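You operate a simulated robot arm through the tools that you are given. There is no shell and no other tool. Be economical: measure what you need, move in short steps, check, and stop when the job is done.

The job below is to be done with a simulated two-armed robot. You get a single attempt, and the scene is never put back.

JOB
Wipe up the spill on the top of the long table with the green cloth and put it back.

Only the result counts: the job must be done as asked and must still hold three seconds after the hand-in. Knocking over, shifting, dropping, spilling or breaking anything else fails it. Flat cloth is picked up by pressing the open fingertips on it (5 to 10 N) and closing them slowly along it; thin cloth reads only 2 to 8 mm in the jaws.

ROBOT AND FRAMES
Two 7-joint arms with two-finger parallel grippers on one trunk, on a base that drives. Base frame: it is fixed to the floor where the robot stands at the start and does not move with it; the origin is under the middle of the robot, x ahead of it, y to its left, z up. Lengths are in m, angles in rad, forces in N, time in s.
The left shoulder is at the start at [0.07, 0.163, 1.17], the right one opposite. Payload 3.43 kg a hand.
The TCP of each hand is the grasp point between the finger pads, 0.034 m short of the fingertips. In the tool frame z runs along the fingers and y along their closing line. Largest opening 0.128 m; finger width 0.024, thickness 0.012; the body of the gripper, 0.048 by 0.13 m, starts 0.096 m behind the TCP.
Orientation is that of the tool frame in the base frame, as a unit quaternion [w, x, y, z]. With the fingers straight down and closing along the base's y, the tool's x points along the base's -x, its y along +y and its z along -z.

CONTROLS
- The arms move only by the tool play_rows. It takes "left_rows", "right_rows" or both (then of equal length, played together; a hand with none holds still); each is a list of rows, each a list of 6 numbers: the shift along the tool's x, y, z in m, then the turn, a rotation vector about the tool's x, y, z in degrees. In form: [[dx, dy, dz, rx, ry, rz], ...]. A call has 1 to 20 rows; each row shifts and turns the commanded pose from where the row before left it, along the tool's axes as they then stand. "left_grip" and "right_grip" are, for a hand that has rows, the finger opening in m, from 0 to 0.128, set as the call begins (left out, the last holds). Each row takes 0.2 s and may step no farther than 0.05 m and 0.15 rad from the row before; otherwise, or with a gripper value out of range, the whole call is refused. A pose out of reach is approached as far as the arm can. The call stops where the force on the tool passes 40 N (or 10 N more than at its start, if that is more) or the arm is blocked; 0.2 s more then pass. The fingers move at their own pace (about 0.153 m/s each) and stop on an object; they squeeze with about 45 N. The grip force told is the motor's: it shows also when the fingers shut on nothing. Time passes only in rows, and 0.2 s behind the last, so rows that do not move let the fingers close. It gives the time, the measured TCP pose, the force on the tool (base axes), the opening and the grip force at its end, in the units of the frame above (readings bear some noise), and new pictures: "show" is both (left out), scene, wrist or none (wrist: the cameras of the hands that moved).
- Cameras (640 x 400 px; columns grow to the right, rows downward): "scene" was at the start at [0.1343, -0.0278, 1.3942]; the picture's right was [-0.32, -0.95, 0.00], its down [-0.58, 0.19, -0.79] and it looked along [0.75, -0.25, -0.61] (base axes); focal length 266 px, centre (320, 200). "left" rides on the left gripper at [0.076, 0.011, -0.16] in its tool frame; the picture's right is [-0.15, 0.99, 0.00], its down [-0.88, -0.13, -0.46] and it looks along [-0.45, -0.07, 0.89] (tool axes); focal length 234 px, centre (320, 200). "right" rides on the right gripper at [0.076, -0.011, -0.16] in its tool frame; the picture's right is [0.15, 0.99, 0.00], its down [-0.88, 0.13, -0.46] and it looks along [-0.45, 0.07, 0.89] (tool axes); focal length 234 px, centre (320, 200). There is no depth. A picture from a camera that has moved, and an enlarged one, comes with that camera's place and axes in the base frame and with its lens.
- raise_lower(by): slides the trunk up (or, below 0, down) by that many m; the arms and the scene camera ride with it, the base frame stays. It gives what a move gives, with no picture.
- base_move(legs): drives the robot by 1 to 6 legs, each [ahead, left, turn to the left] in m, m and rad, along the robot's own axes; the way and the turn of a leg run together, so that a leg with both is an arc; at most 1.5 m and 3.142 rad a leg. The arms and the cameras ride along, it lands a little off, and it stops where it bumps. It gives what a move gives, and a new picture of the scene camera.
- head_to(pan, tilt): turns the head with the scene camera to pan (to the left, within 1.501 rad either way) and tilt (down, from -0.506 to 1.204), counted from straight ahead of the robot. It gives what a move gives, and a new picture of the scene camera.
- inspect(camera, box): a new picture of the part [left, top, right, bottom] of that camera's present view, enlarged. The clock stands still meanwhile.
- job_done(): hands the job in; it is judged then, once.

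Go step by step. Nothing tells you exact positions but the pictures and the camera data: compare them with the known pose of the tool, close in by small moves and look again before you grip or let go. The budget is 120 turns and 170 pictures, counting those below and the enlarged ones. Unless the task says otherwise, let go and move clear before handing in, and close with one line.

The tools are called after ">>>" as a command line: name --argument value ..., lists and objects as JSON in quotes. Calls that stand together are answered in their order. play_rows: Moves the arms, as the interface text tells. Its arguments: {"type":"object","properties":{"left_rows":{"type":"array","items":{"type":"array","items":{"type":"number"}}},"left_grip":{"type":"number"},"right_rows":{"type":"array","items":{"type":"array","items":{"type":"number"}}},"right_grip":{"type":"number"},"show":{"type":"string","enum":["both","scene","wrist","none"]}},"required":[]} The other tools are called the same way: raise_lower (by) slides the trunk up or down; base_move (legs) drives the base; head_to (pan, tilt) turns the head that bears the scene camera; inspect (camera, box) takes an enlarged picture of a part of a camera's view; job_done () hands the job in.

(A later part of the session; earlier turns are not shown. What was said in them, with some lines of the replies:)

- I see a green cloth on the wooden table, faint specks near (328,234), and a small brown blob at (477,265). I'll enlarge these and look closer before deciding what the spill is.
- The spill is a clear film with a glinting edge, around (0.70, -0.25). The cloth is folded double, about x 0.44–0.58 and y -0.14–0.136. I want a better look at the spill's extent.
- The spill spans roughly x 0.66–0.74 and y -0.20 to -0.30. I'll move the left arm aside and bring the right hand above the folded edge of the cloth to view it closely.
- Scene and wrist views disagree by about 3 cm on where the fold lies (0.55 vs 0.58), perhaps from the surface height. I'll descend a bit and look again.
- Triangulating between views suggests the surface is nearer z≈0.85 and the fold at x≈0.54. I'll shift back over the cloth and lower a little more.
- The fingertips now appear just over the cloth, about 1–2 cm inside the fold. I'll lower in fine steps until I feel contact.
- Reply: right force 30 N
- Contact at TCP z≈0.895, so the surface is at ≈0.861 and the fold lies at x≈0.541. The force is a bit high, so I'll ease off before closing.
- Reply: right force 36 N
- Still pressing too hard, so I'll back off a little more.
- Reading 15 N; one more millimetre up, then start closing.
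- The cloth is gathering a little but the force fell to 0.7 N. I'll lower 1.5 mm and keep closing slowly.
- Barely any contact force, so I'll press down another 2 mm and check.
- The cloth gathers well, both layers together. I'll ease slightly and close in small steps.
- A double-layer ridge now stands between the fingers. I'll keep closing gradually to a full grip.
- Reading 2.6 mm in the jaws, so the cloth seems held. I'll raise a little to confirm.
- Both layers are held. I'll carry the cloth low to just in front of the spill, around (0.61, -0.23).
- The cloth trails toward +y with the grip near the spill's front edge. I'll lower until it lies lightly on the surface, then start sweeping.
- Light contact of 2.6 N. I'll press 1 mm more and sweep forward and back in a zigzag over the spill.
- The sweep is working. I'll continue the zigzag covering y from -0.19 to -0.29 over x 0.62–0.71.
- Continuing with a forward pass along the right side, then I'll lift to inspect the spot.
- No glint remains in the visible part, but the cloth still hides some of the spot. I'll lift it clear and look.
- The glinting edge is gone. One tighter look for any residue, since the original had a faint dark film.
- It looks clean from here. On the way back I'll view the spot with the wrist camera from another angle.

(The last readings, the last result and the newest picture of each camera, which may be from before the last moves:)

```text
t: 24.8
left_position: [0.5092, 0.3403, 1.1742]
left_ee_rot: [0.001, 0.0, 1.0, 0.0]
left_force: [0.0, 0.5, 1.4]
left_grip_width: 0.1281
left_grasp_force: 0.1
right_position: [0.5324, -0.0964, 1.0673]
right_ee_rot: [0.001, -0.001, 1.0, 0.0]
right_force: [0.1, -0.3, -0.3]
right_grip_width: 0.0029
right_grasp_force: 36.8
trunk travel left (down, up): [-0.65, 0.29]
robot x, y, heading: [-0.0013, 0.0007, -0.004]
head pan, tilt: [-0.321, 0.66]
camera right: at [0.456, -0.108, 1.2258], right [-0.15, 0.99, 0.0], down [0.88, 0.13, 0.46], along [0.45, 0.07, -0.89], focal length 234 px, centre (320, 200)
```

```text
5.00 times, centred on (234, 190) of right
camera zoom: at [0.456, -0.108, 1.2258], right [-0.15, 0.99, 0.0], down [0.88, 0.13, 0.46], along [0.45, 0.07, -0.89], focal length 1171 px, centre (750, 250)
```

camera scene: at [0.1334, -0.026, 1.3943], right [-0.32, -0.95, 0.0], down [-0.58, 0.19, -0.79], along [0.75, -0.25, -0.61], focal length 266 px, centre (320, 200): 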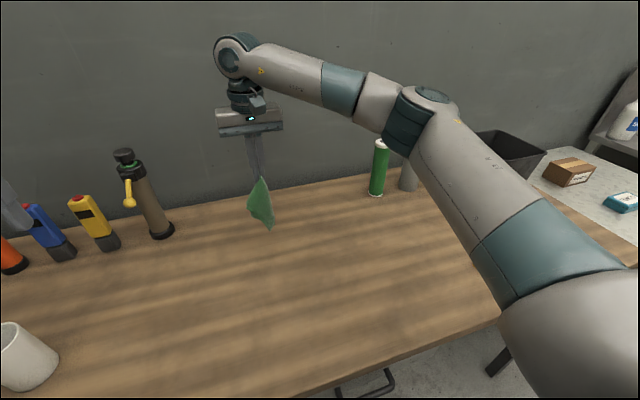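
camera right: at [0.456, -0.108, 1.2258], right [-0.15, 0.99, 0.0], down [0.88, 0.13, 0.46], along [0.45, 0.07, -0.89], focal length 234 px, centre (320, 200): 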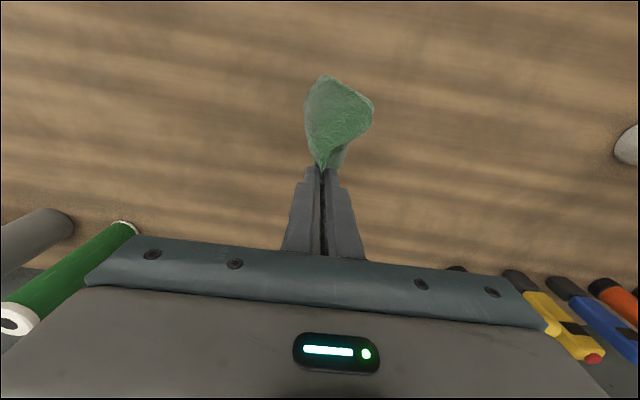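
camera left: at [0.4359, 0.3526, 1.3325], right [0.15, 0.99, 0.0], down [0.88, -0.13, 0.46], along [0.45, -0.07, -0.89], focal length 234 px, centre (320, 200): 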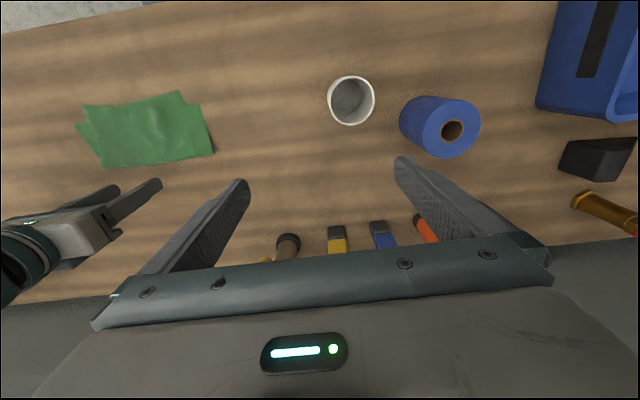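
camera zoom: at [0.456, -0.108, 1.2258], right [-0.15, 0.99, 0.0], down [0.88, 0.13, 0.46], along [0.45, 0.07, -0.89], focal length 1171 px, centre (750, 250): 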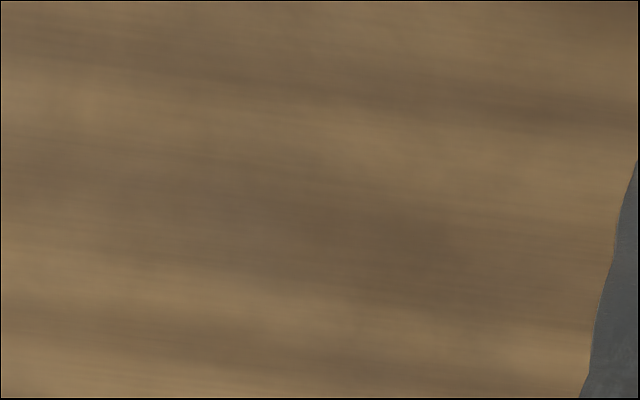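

It looks wiped, though a faint greyish tint may remain at the centre. One more pass with the cloth is cheap insurance, so I'll bring it back in from the front.

>>> play_rows --right_rows '[[0, -0.03, 0.03, 0, 0, 0], [0, -0.03, 0.03, 0, 0, 0], [0, -0.03, 0.03, 0, 0, 0], [-0.01, -0.01, 0.03, 0, 0, 0], [-0.02, 0, 0.03, 0, 0, 0], [-0.02, 0, 0.018, 0, 0, 0], [-0.01, 0, 0.001, 0, 0, 0]]' --show "wrist"

```text
t: 26.4
left_position: [0.5098, 0.3412, 1.1728]
left_ee_rot: [-0.001, 0.0, 1.0, 0.0]
left_force: [0.7, -0.4, -0.8]
left_grip_width: 0.1277
left_grasp_force: 0.0
right_position: [0.5927, -0.1957, 0.8982]
right_ee_rot: [0.0, 0.001, 1.0, 0.0]
right_force: [-1.5, 0.7, 2.1]
right_grip_width: 0.0025
right_grasp_force: 37.7
trunk travel left (down, up): [-0.65, 0.29]
robot x, y, heading: [-0.001, 0.0004, -0.004]
head pan, tilt: [-0.321, 0.66]
camera right: at [0.5171, -0.2073, 1.0576], right [-0.15, 0.99, 0.0], down [0.88, 0.13, 0.46], along [0.45, 0.07, -0.89], focal length 234 px, centre (320, 200)
```

right: 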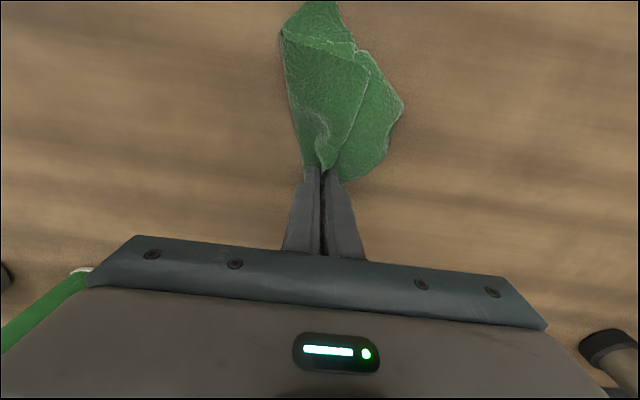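

Cloth is trailing well. Now a denser zigzag over the spill area.

>>> play_rows --right_rows '[[-0.03, 0, 0.001, 0, 0, 0], [-0.03, 0, 0, 0, 0, 0], [-0.03, 0, 0, 0, 0, 0], [-0.03, 0, 0, 0, 0, 0], [0, -0.02, 0, 0, 0, 0], [0.03, 0, 0, 0, 0, 0], [0.03, 0, 0, 0, 0, 0], [0.03, 0, 0, 0, 0, 0], [0, -0.02, 0, 0, 0, 0], [-0.03, 0, 0, 0, 0, 0], [-0.03, 0, 0, 0, 0, 0], [-0.03, 0, 0, 0, 0, 0], [0, -0.02, 0, 0, 0, 0], [0.03, 0, 0, 0, 0, 0], [0.03, 0, 0, 0, 0, 0], [0.03, 0, 0, 0, 0, 0], [0, -0.02, 0, 0, 0, 0], [-0.03, 0, 0, 0, 0, 0], [-0.03, 0, 0, 0, 0, 0], [-0.03, 0, 0, 0, 0, 0]]' --show "none"

>>> play_rows --right_rows '[[0, 0.03, 0, 0, 0, 0], [0.02, 0.03, 0, 0, 0, 0], [0.02, 0.03, 0, 0, 0, 0], [0.02, 0.03, 0, 0, 0, 0], [0, -0.03, 0, 0, 0, 0], [0, -0.03, 0, 0, 0, 0], [0, -0.03, 0, 0, 0, 0], [0, -0.02, 0, 0, 0, 0], [0.02, 0.03, 0, 0, 0, 0], [0, 0.03, 0, 0, 0, 0], [0, 0.03, 0, 0, 0, 0], [0, 0.03, 0, 0, 0, 0]]' --show "wrist"

```text
t: 30.6
left_position: [0.5105, 0.3402, 1.1729]
left_ee_rot: [0.0, 0.0, 1.0, 0.0]
left_force: [0.5, 0.1, -0.7]
left_grip_width: 0.1283
left_grasp_force: 0.0
right_position: [0.7115, -0.2788, 0.8971]
right_ee_rot: [-0.001, 0.0, 1.0, 0.0]
right_force: [-3.6, 0.2, 5.0]
right_grip_width: 0.0028
right_grasp_force: 37.1
trunk travel left (down, up): [-0.65, 0.29]
robot x, y, heading: [0.0013, -0.0025, 0.005]
head pan, tilt: [-0.321, 0.66]
```

```text
t: 33.2
left_position: [0.5098, 0.3417, 1.1725]
left_ee_rot: [0.0, 0.001, 1.0, -0.001]
left_force: [-0.2, 0.2, 0.0]
left_grip_width: 0.128
left_grasp_force: 0.1
right_position: [0.6343, -0.1446, 0.8971]
right_ee_rot: [-0.001, -0.001, 1.0, -0.001]
right_force: [-0.5, -0.7, 2.4]
right_grip_width: 0.0026
right_grasp_force: 37.4
trunk travel left (down, up): [-0.65, 0.29]
robot x, y, heading: [0.0007, -0.0004, 0.003]
head pan, tilt: [-0.321, 0.66]
camera right: at [0.5581, -0.1557, 1.0554], right [-0.15, 0.99, 0.0], down [0.88, 0.13, 0.45], along [0.45, 0.07, -0.89], focal length 234 px, centre (320, 200)
```

right: 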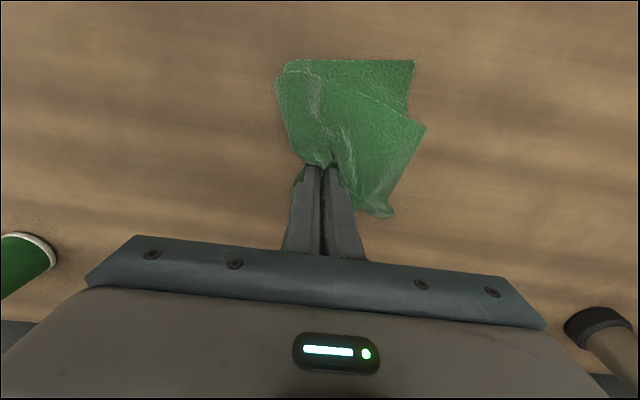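

Wiping is done. I'll lift the cloth and carry it back to just in front of its home, then lay it down dragging forward so it spreads flat.

>>> play_rows --right_rows '[[0, 0.01, -0.035, 0, 0, 0], [0, 0.02, -0.045, 0, 0, 0], [0.02, 0.03, -0.045, 0, 0, 0], [0.035, 0.03, -0.02, 0, 0, 0], [0.04, 0.03, 0, 0, 0, 0], [0.04, 0.025, 0, 0, 0, 0], [0.04, 0, 0, 0, 0, 0], [0.04, 0, 0, 0, 0, 0], [0, 0, 0, 0, 0, 0], [0, 0, 0, 0, 0, 0]]' --show "both"

>>> inspect --camera "scene" --box '[290, 205, 370, 255]'

```text
refused: row 3 steps farther than a row can; nothing moved
```

```text
8.00 times, centred on (330, 230) of scene
camera zoom: at [0.1349, -0.0258, 1.394], right [-0.32, -0.95, 0.0], down [-0.58, 0.19, -0.79], along [0.75, -0.25, -0.61], focal length 2131 px, centre (240, -40)
```

zoom: 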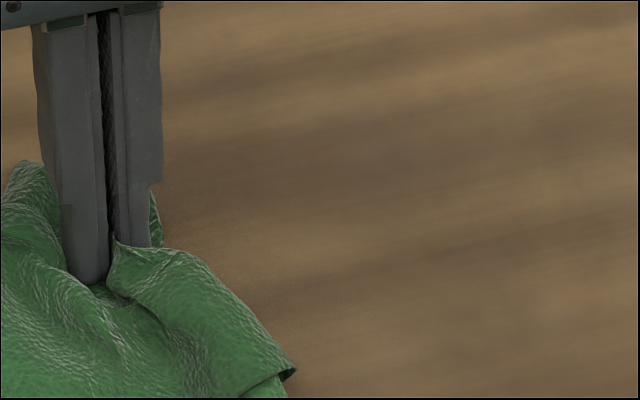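

One row was too long; I'll replay with smaller steps.

>>> play_rows --right_rows '[[0, 0.01, -0.035, 0, 0, 0], [0, 0.02, -0.04, 0, 0, 0], [0.015, 0.02, -0.04, 0, 0, 0], [0.02, 0.03, -0.03, 0, 0, 0], [0.035, 0.03, 0, 0, 0, 0], [0.035, 0.03, 0, 0, 0, 0], [0.04, 0.005, 0, 0, 0, 0], [0.04, 0, 0, 0, 0, 0], [0.03, 0, 0, 0, 0, 0], [0, 0, 0, 0, 0, 0], [0, 0, 0, 0, 0, 0]]' --show "both"

>>> inspect --camera "scene" --box '[290, 205, 370, 255]'

```text
t: 35.6
left_position: [0.5106, 0.3404, 1.1727]
left_ee_rot: [0.0, 0.001, 1.0, 0.0]
left_force: [0.4, -0.1, 0.0]
left_grip_width: 0.1282
left_grasp_force: 0.0
right_position: [0.4157, -0.0018, 1.043]
right_ee_rot: [0.0, 0.0, 1.0, 0.0]
right_force: [0.6, -0.5, -1.2]
right_grip_width: 0.0027
right_grasp_force: 37.1
trunk travel left (down, up): [-0.65, 0.29]
robot x, y, heading: [-0.0021, -0.0011, 0.008]
head pan, tilt: [-0.321, 0.66]
camera scene: at [0.1343, -0.0273, 1.3942], right [-0.32, -0.95, 0.0], down [-0.58, 0.19, -0.79], along [0.75, -0.25, -0.61], focal length 266 px, centre (320, 200)
camera right: at [0.3402, -0.0121, 1.2017], right [-0.15, 0.99, 0.0], down [0.88, 0.13, 0.46], along [0.45, 0.07, -0.89], focal length 234 px, centre (320, 200)
```

scene: 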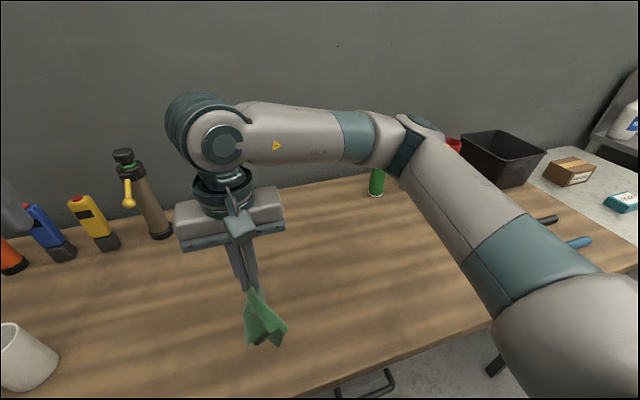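
right: 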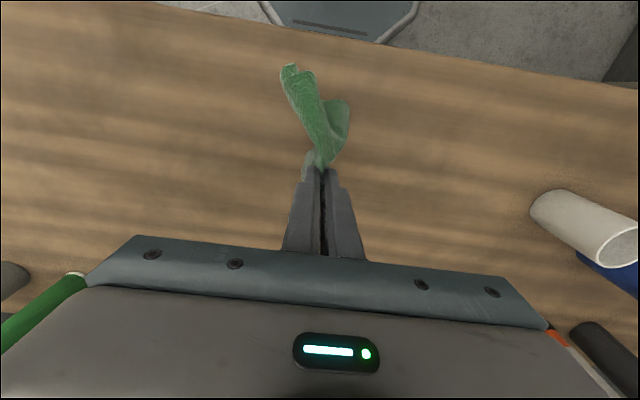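

```text
8.00 times, centred on (330, 230) of scene
camera zoom: at [0.1343, -0.0273, 1.3942], right [-0.32, -0.95, 0.0], down [-0.58, 0.19, -0.79], along [0.75, -0.25, -0.61], focal length 2131 px, centre (240, -40)
```

zoom: 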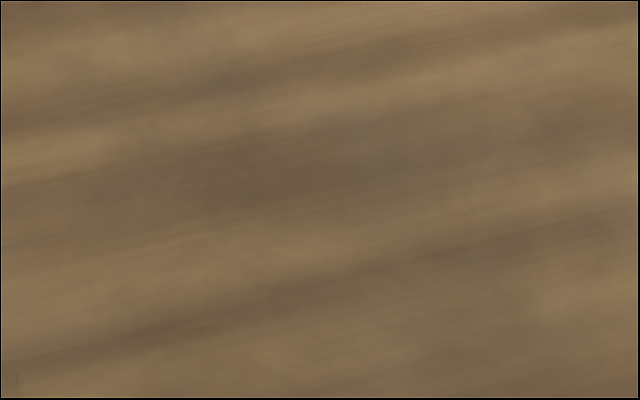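

The spot is clean. Now I'll lay the cloth down, lowering while dragging forward to its original position.

>>> play_rows --right_rows '[[0, 0, 0.02, 0, 0, 0], [0, 0, 0.02, 0, 0, 0], [-0.01, 0, 0.015, 0, 0, 0], [-0.01, 0, 0.015, 0, 0, 0], [-0.015, 0, 0.015, 0, 0, 0], [-0.015, 0, 0.015, 0, 0, 0], [-0.015, 0, 0.015, 0, 0, 0], [-0.015, 0, 0.012, 0, 0, 0], [-0.015, 0, 0.012, 0, 0, 0], [-0.015, 0, 0.006, 0, 0, 0]]' --show "both"

```text
t: 37.8
left_position: [0.5107, 0.3401, 1.1724]
left_ee_rot: [0.0, 0.001, 1.0, 0.0]
left_force: [0.5, 0.1, -0.7]
left_grip_width: 0.1282
left_grasp_force: 0.1
right_position: [0.5272, -0.0002, 0.8982]
right_ee_rot: [0.0, 0.0, 1.0, 0.001]
right_force: [-1.5, 0.3, 4.6]
right_grip_width: 0.0025
right_grasp_force: 37.7
trunk travel left (down, up): [-0.65, 0.29]
robot x, y, heading: [0.0007, -0.0032, -0.0]
head pan, tilt: [-0.321, 0.66]
camera scene: at [0.1336, -0.0275, 1.3944], right [-0.32, -0.95, 0.0], down [-0.58, 0.19, -0.79], along [0.75, -0.25, -0.61], focal length 266 px, centre (320, 200)
camera right: at [0.4508, -0.0111, 1.0562], right [-0.15, 0.99, 0.0], down [0.88, 0.13, 0.46], along [0.45, 0.07, -0.89], focal length 234 px, centre (320, 200)
```

scene: 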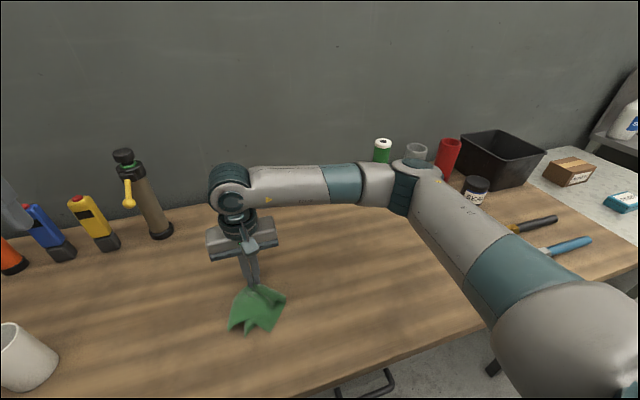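
right: 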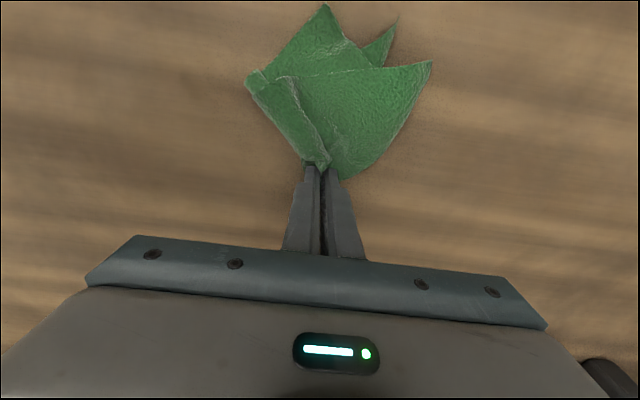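

The cloth lies at its original place, somewhat gathered. I'll open slowly while pressing lightly so the fingers spread it out.

>>> play_rows --right_rows '[[0, 0, 0.001, 0, 0, 0]]' --right_grip 0.012 --show "none"

>>> play_rows --right_rows '[[0, 0, 0, 0, 0, 0]]' --right_grip 0.025 --show "none"

>>> play_rows --right_rows '[[0, 0, 0, 0, 0, 0]]' --right_grip 0.04 --show "wrist"

```text
t: 38.2
left_position: [0.5119, 0.3403, 1.1745]
left_ee_rot: [0.0, 0.0, 1.0, -0.001]
left_force: [-0.2, 0.1, -0.3]
left_grip_width: 0.1281
left_grasp_force: 0.1
right_position: [0.5271, 0.0004, 0.8962]
right_ee_rot: [0.001, -0.001, 1.0, 0.0]
right_force: [0.4, 0.9, 6.7]
right_grip_width: 0.0116
right_grasp_force: 0.1
trunk travel left (down, up): [-0.65, 0.29]
robot x, y, heading: [-0.0006, 0.0003, 0.004]
head pan, tilt: [-0.321, 0.66]
```

```text
t: 38.6
left_position: [0.5094, 0.3406, 1.1729]
left_ee_rot: [-0.001, 0.0, 1.0, -0.001]
left_force: [0.2, -0.2, 0.7]
left_grip_width: 0.1283
left_grasp_force: 0.1
right_position: [0.5265, 0.0004, 0.896]
right_ee_rot: [0.001, 0.0, 1.0, 0.001]
right_force: [0.2, 2.3, 8.0]
right_grip_width: 0.0237
right_grasp_force: 0.2
trunk travel left (down, up): [-0.65, 0.29]
robot x, y, heading: [-0.0017, 0.0005, 0.001]
head pan, tilt: [-0.321, 0.66]
```

```text
t: 39.0
left_position: [0.5106, 0.3415, 1.1724]
left_ee_rot: [0.0, 0.0, 1.0, 0.0]
left_force: [-0.5, -0.5, -0.8]
left_grip_width: 0.1282
left_grasp_force: 0.1
right_position: [0.5265, 0.0007, 0.8956]
right_ee_rot: [0.0, 0.001, 1.0, 0.0]
right_force: [0.5, 2.2, 8.6]
right_grip_width: 0.0383
right_grasp_force: 0.0
trunk travel left (down, up): [-0.65, 0.29]
robot x, y, heading: [-0.0007, 0.0018, 0.002]
head pan, tilt: [-0.321, 0.66]
camera right: at [0.4504, -0.0109, 1.0546], right [-0.15, 0.99, 0.0], down [0.88, 0.13, 0.46], along [0.45, 0.07, -0.89], focal length 234 px, centre (320, 200)
```

right: 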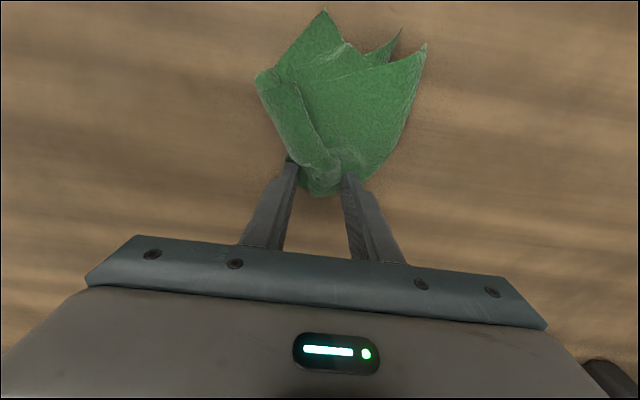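

Good, it's spreading. I'll open further, still pressing gently.

>>> play_rows --right_rows '[[0, 0, 0, 0, 0, 0]]' --right_grip 0.06 --show "none"

>>> play_rows --right_rows '[[0, 0, 0, 0, 0, 0]]' --right_grip 0.085 --show "none"

>>> play_rows --right_rows '[[0, 0, -0.01, 0, 0, 0], [0, 0, -0.03, 0, 0, 0], [0, 0, -0.04, 0, 0, 0], [0, 0, -0.04, 0, 0, 0]]' --show "both"

```text
t: 39.4
left_position: [0.511, 0.3405, 1.173]
left_ee_rot: [0.0, 0.0, 1.0, 0.0]
left_force: [-0.2, -0.4, -0.7]
left_grip_width: 0.1281
left_grasp_force: 0.0
right_position: [0.5263, -0.0007, 0.8958]
right_ee_rot: [0.0, 0.0, 1.0, 0.0]
right_force: [0.2, 0.1, 8.1]
right_grip_width: 0.0596
right_grasp_force: 0.0
trunk travel left (down, up): [-0.65, 0.29]
robot x, y, heading: [0.0, 0.0036, -0.002]
head pan, tilt: [-0.321, 0.66]
```

```text
t: 39.8
left_position: [0.5097, 0.3398, 1.1735]
left_ee_rot: [0.0, 0.0, 1.0, 0.0]
left_force: [0.2, -0.2, 0.6]
left_grip_width: 0.1277
left_grasp_force: 0.2
right_position: [0.5261, -0.0001, 0.8944]
right_ee_rot: [0.0, 0.0, 1.0, 0.0]
right_force: [-0.1, -1.0, 5.6]
right_grip_width: 0.0844
right_grasp_force: 0.1
trunk travel left (down, up): [-0.65, 0.29]
robot x, y, heading: [0.0011, 0.0001, -0.001]
head pan, tilt: [-0.321, 0.66]
```

```text
t: 40.8
left_position: [0.5091, 0.3406, 1.1728]
left_ee_rot: [-0.001, 0.0, 1.0, 0.0]
left_force: [0.1, -0.7, 0.6]
left_grip_width: 0.1279
left_grasp_force: 0.1
right_position: [0.5271, -0.0004, 1.0149]
right_ee_rot: [0.001, 0.0, 1.0, 0.0]
right_force: [-0.6, 0.0, 0.0]
right_grip_width: 0.0851
right_grasp_force: 0.0
trunk travel left (down, up): [-0.65, 0.29]
robot x, y, heading: [-0.0037, -0.0025, 0.0]
head pan, tilt: [-0.321, 0.66]
camera scene: at [0.1336, -0.0272, 1.3942], right [-0.32, -0.95, 0.0], down [-0.58, 0.19, -0.79], along [0.75, -0.25, -0.61], focal length 266 px, centre (320, 200)
camera right: at [0.4503, -0.0121, 1.1735], right [-0.15, 0.99, 0.0], down [0.88, 0.13, 0.46], along [0.45, 0.07, -0.89], focal length 234 px, centre (320, 200)
```

scene: 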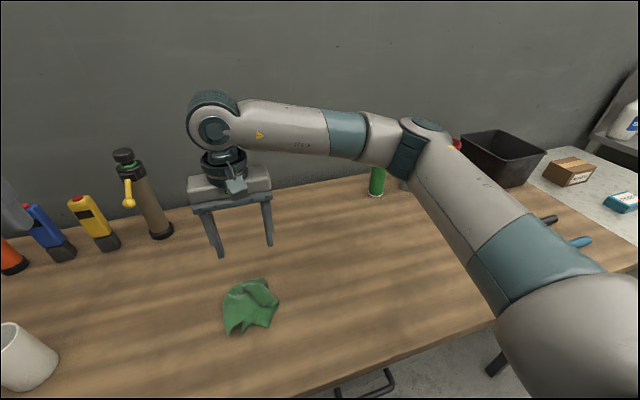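
right: 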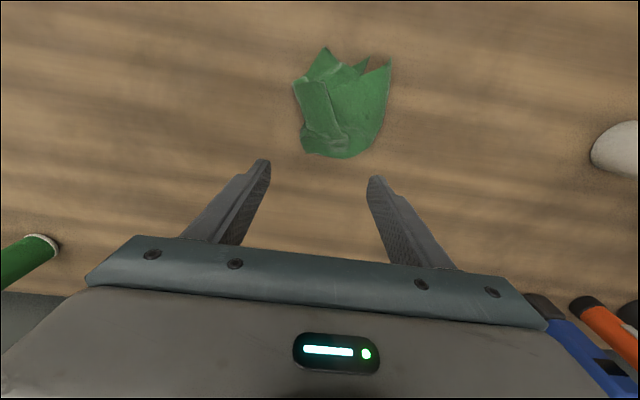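

The cloth is back with its middle within about 2 cm of where it was, and it's released. I'll withdraw the right arm and take a final look.

>>> play_rows --right_rows '[[0, 0, -0.04, 0, 0, 0], [0, -0.02, -0.04, 0, 0, 0], [0, -0.03, -0.03, 0, 0, 0], [0, -0.04, -0.02, 0, 0, 0], [0.01, -0.04, 0, 0, 0, 0], [0.01, -0.04, 0, 0, 0, 0], [0.01, -0.04, 0, 0, 0, 0], [0.01, -0.04, 0, 0, 0, 0], [0.01, -0.04, 0, 0, 0, 0], [0.01, -0.04, 0, 0, 0, 0], [0, -0.04, 0, 0, 0, 0]]' --show "both"

>>> inspect --camera "scene" --box '[200, 190, 392, 340]'

```text
t: 43.2
left_position: [0.5103, 0.3399, 1.1744]
left_ee_rot: [-0.001, -0.001, 1.0, 0.001]
left_force: [0.4, -0.6, -0.1]
left_grip_width: 0.1278
left_grasp_force: 0.0
right_position: [0.4649, -0.3706, 1.1453]
right_ee_rot: [0.0, -0.001, 1.0, 0.0]
right_force: [-0.2, -0.2, -0.6]
right_grip_width: 0.085
right_grasp_force: 0.1
trunk travel left (down, up): [-0.65, 0.29]
robot x, y, heading: [0.0009, 0.0001, 0.001]
head pan, tilt: [-0.321, 0.66]
camera scene: at [0.1333, -0.0292, 1.3943], right [-0.31, -0.95, 0.0], down [-0.58, 0.19, -0.79], along [0.75, -0.25, -0.61], focal length 266 px, centre (320, 200)
camera right: at [0.3883, -0.3825, 1.3034], right [-0.15, 0.99, 0.0], down [0.88, 0.13, 0.46], along [0.45, 0.07, -0.89], focal length 234 px, centre (320, 200)
```

scene: 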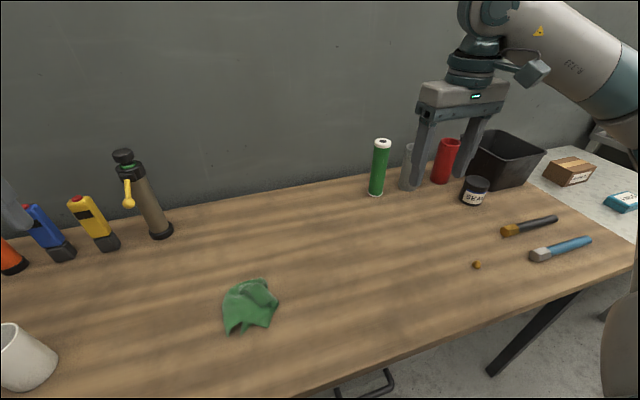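
right: 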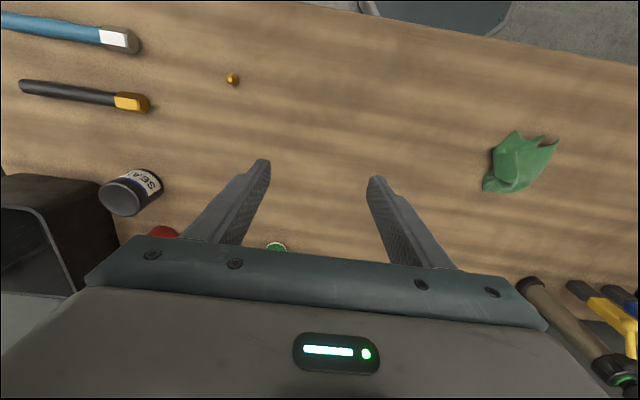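

```text
2.67 times, centred on (296, 265) of scene
camera zoom: at [0.1333, -0.0292, 1.3943], right [-0.31, -0.95, 0.0], down [-0.58, 0.19, -0.79], along [0.75, -0.25, -0.61], focal length 710 px, centre (384, 27)
```

zoom: 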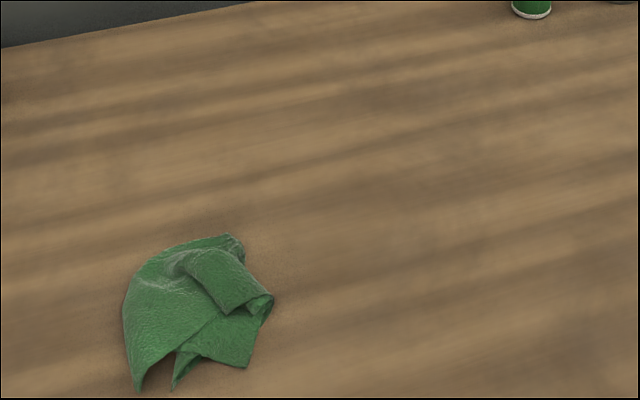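

The spill is gone, the cloth is back and nothing else has moved. I'll take a quick look at the left part of the table in case there's more spill.

>>> head_to --pan 0.5 --tilt 0.66

```text
t: 44.4
left_position: [0.5101, 0.3414, 1.1733]
left_ee_rot: [0.001, 0.0, 1.0, 0.001]
left_force: [0.4, -0.2, 0.3]
left_grip_width: 0.128
left_grasp_force: 0.1
right_position: [0.4661, -0.368, 1.1441]
right_ee_rot: [-0.001, 0.001, 1.0, 0.0]
right_force: [0.0, -0.4, -0.1]
right_grip_width: 0.0851
right_grasp_force: 0.0
trunk travel left (down, up): [-0.65, 0.29]
robot x, y, heading: [-0.0031, -0.0025, -0.003]
head pan, tilt: [0.499, 0.66]
camera scene: at [0.1283, 0.0409, 1.3942], right [0.48, -0.88, 0.0], down [-0.54, -0.29, -0.79], along [0.69, 0.38, -0.61], focal length 266 px, centre (320, 200)
```

scene: 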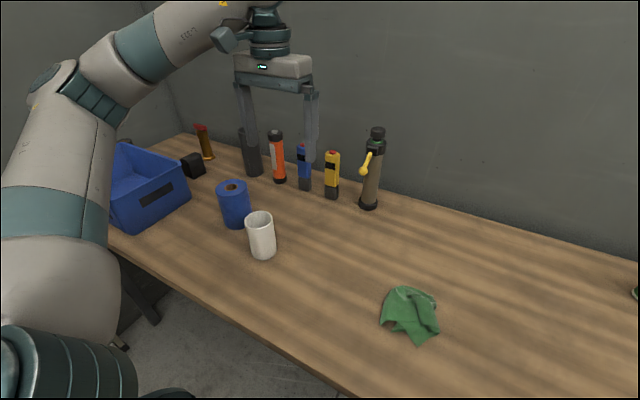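

No other spill is visible and everything is in order, so I'm handing in.

>>> job_done

```text
The job is handed in.
```

I wiped up the spill on the long table and laid the green cloth back within about 2 cm of its original spot; it now lies gathered rather than neatly folded, and nothing else looked moved.
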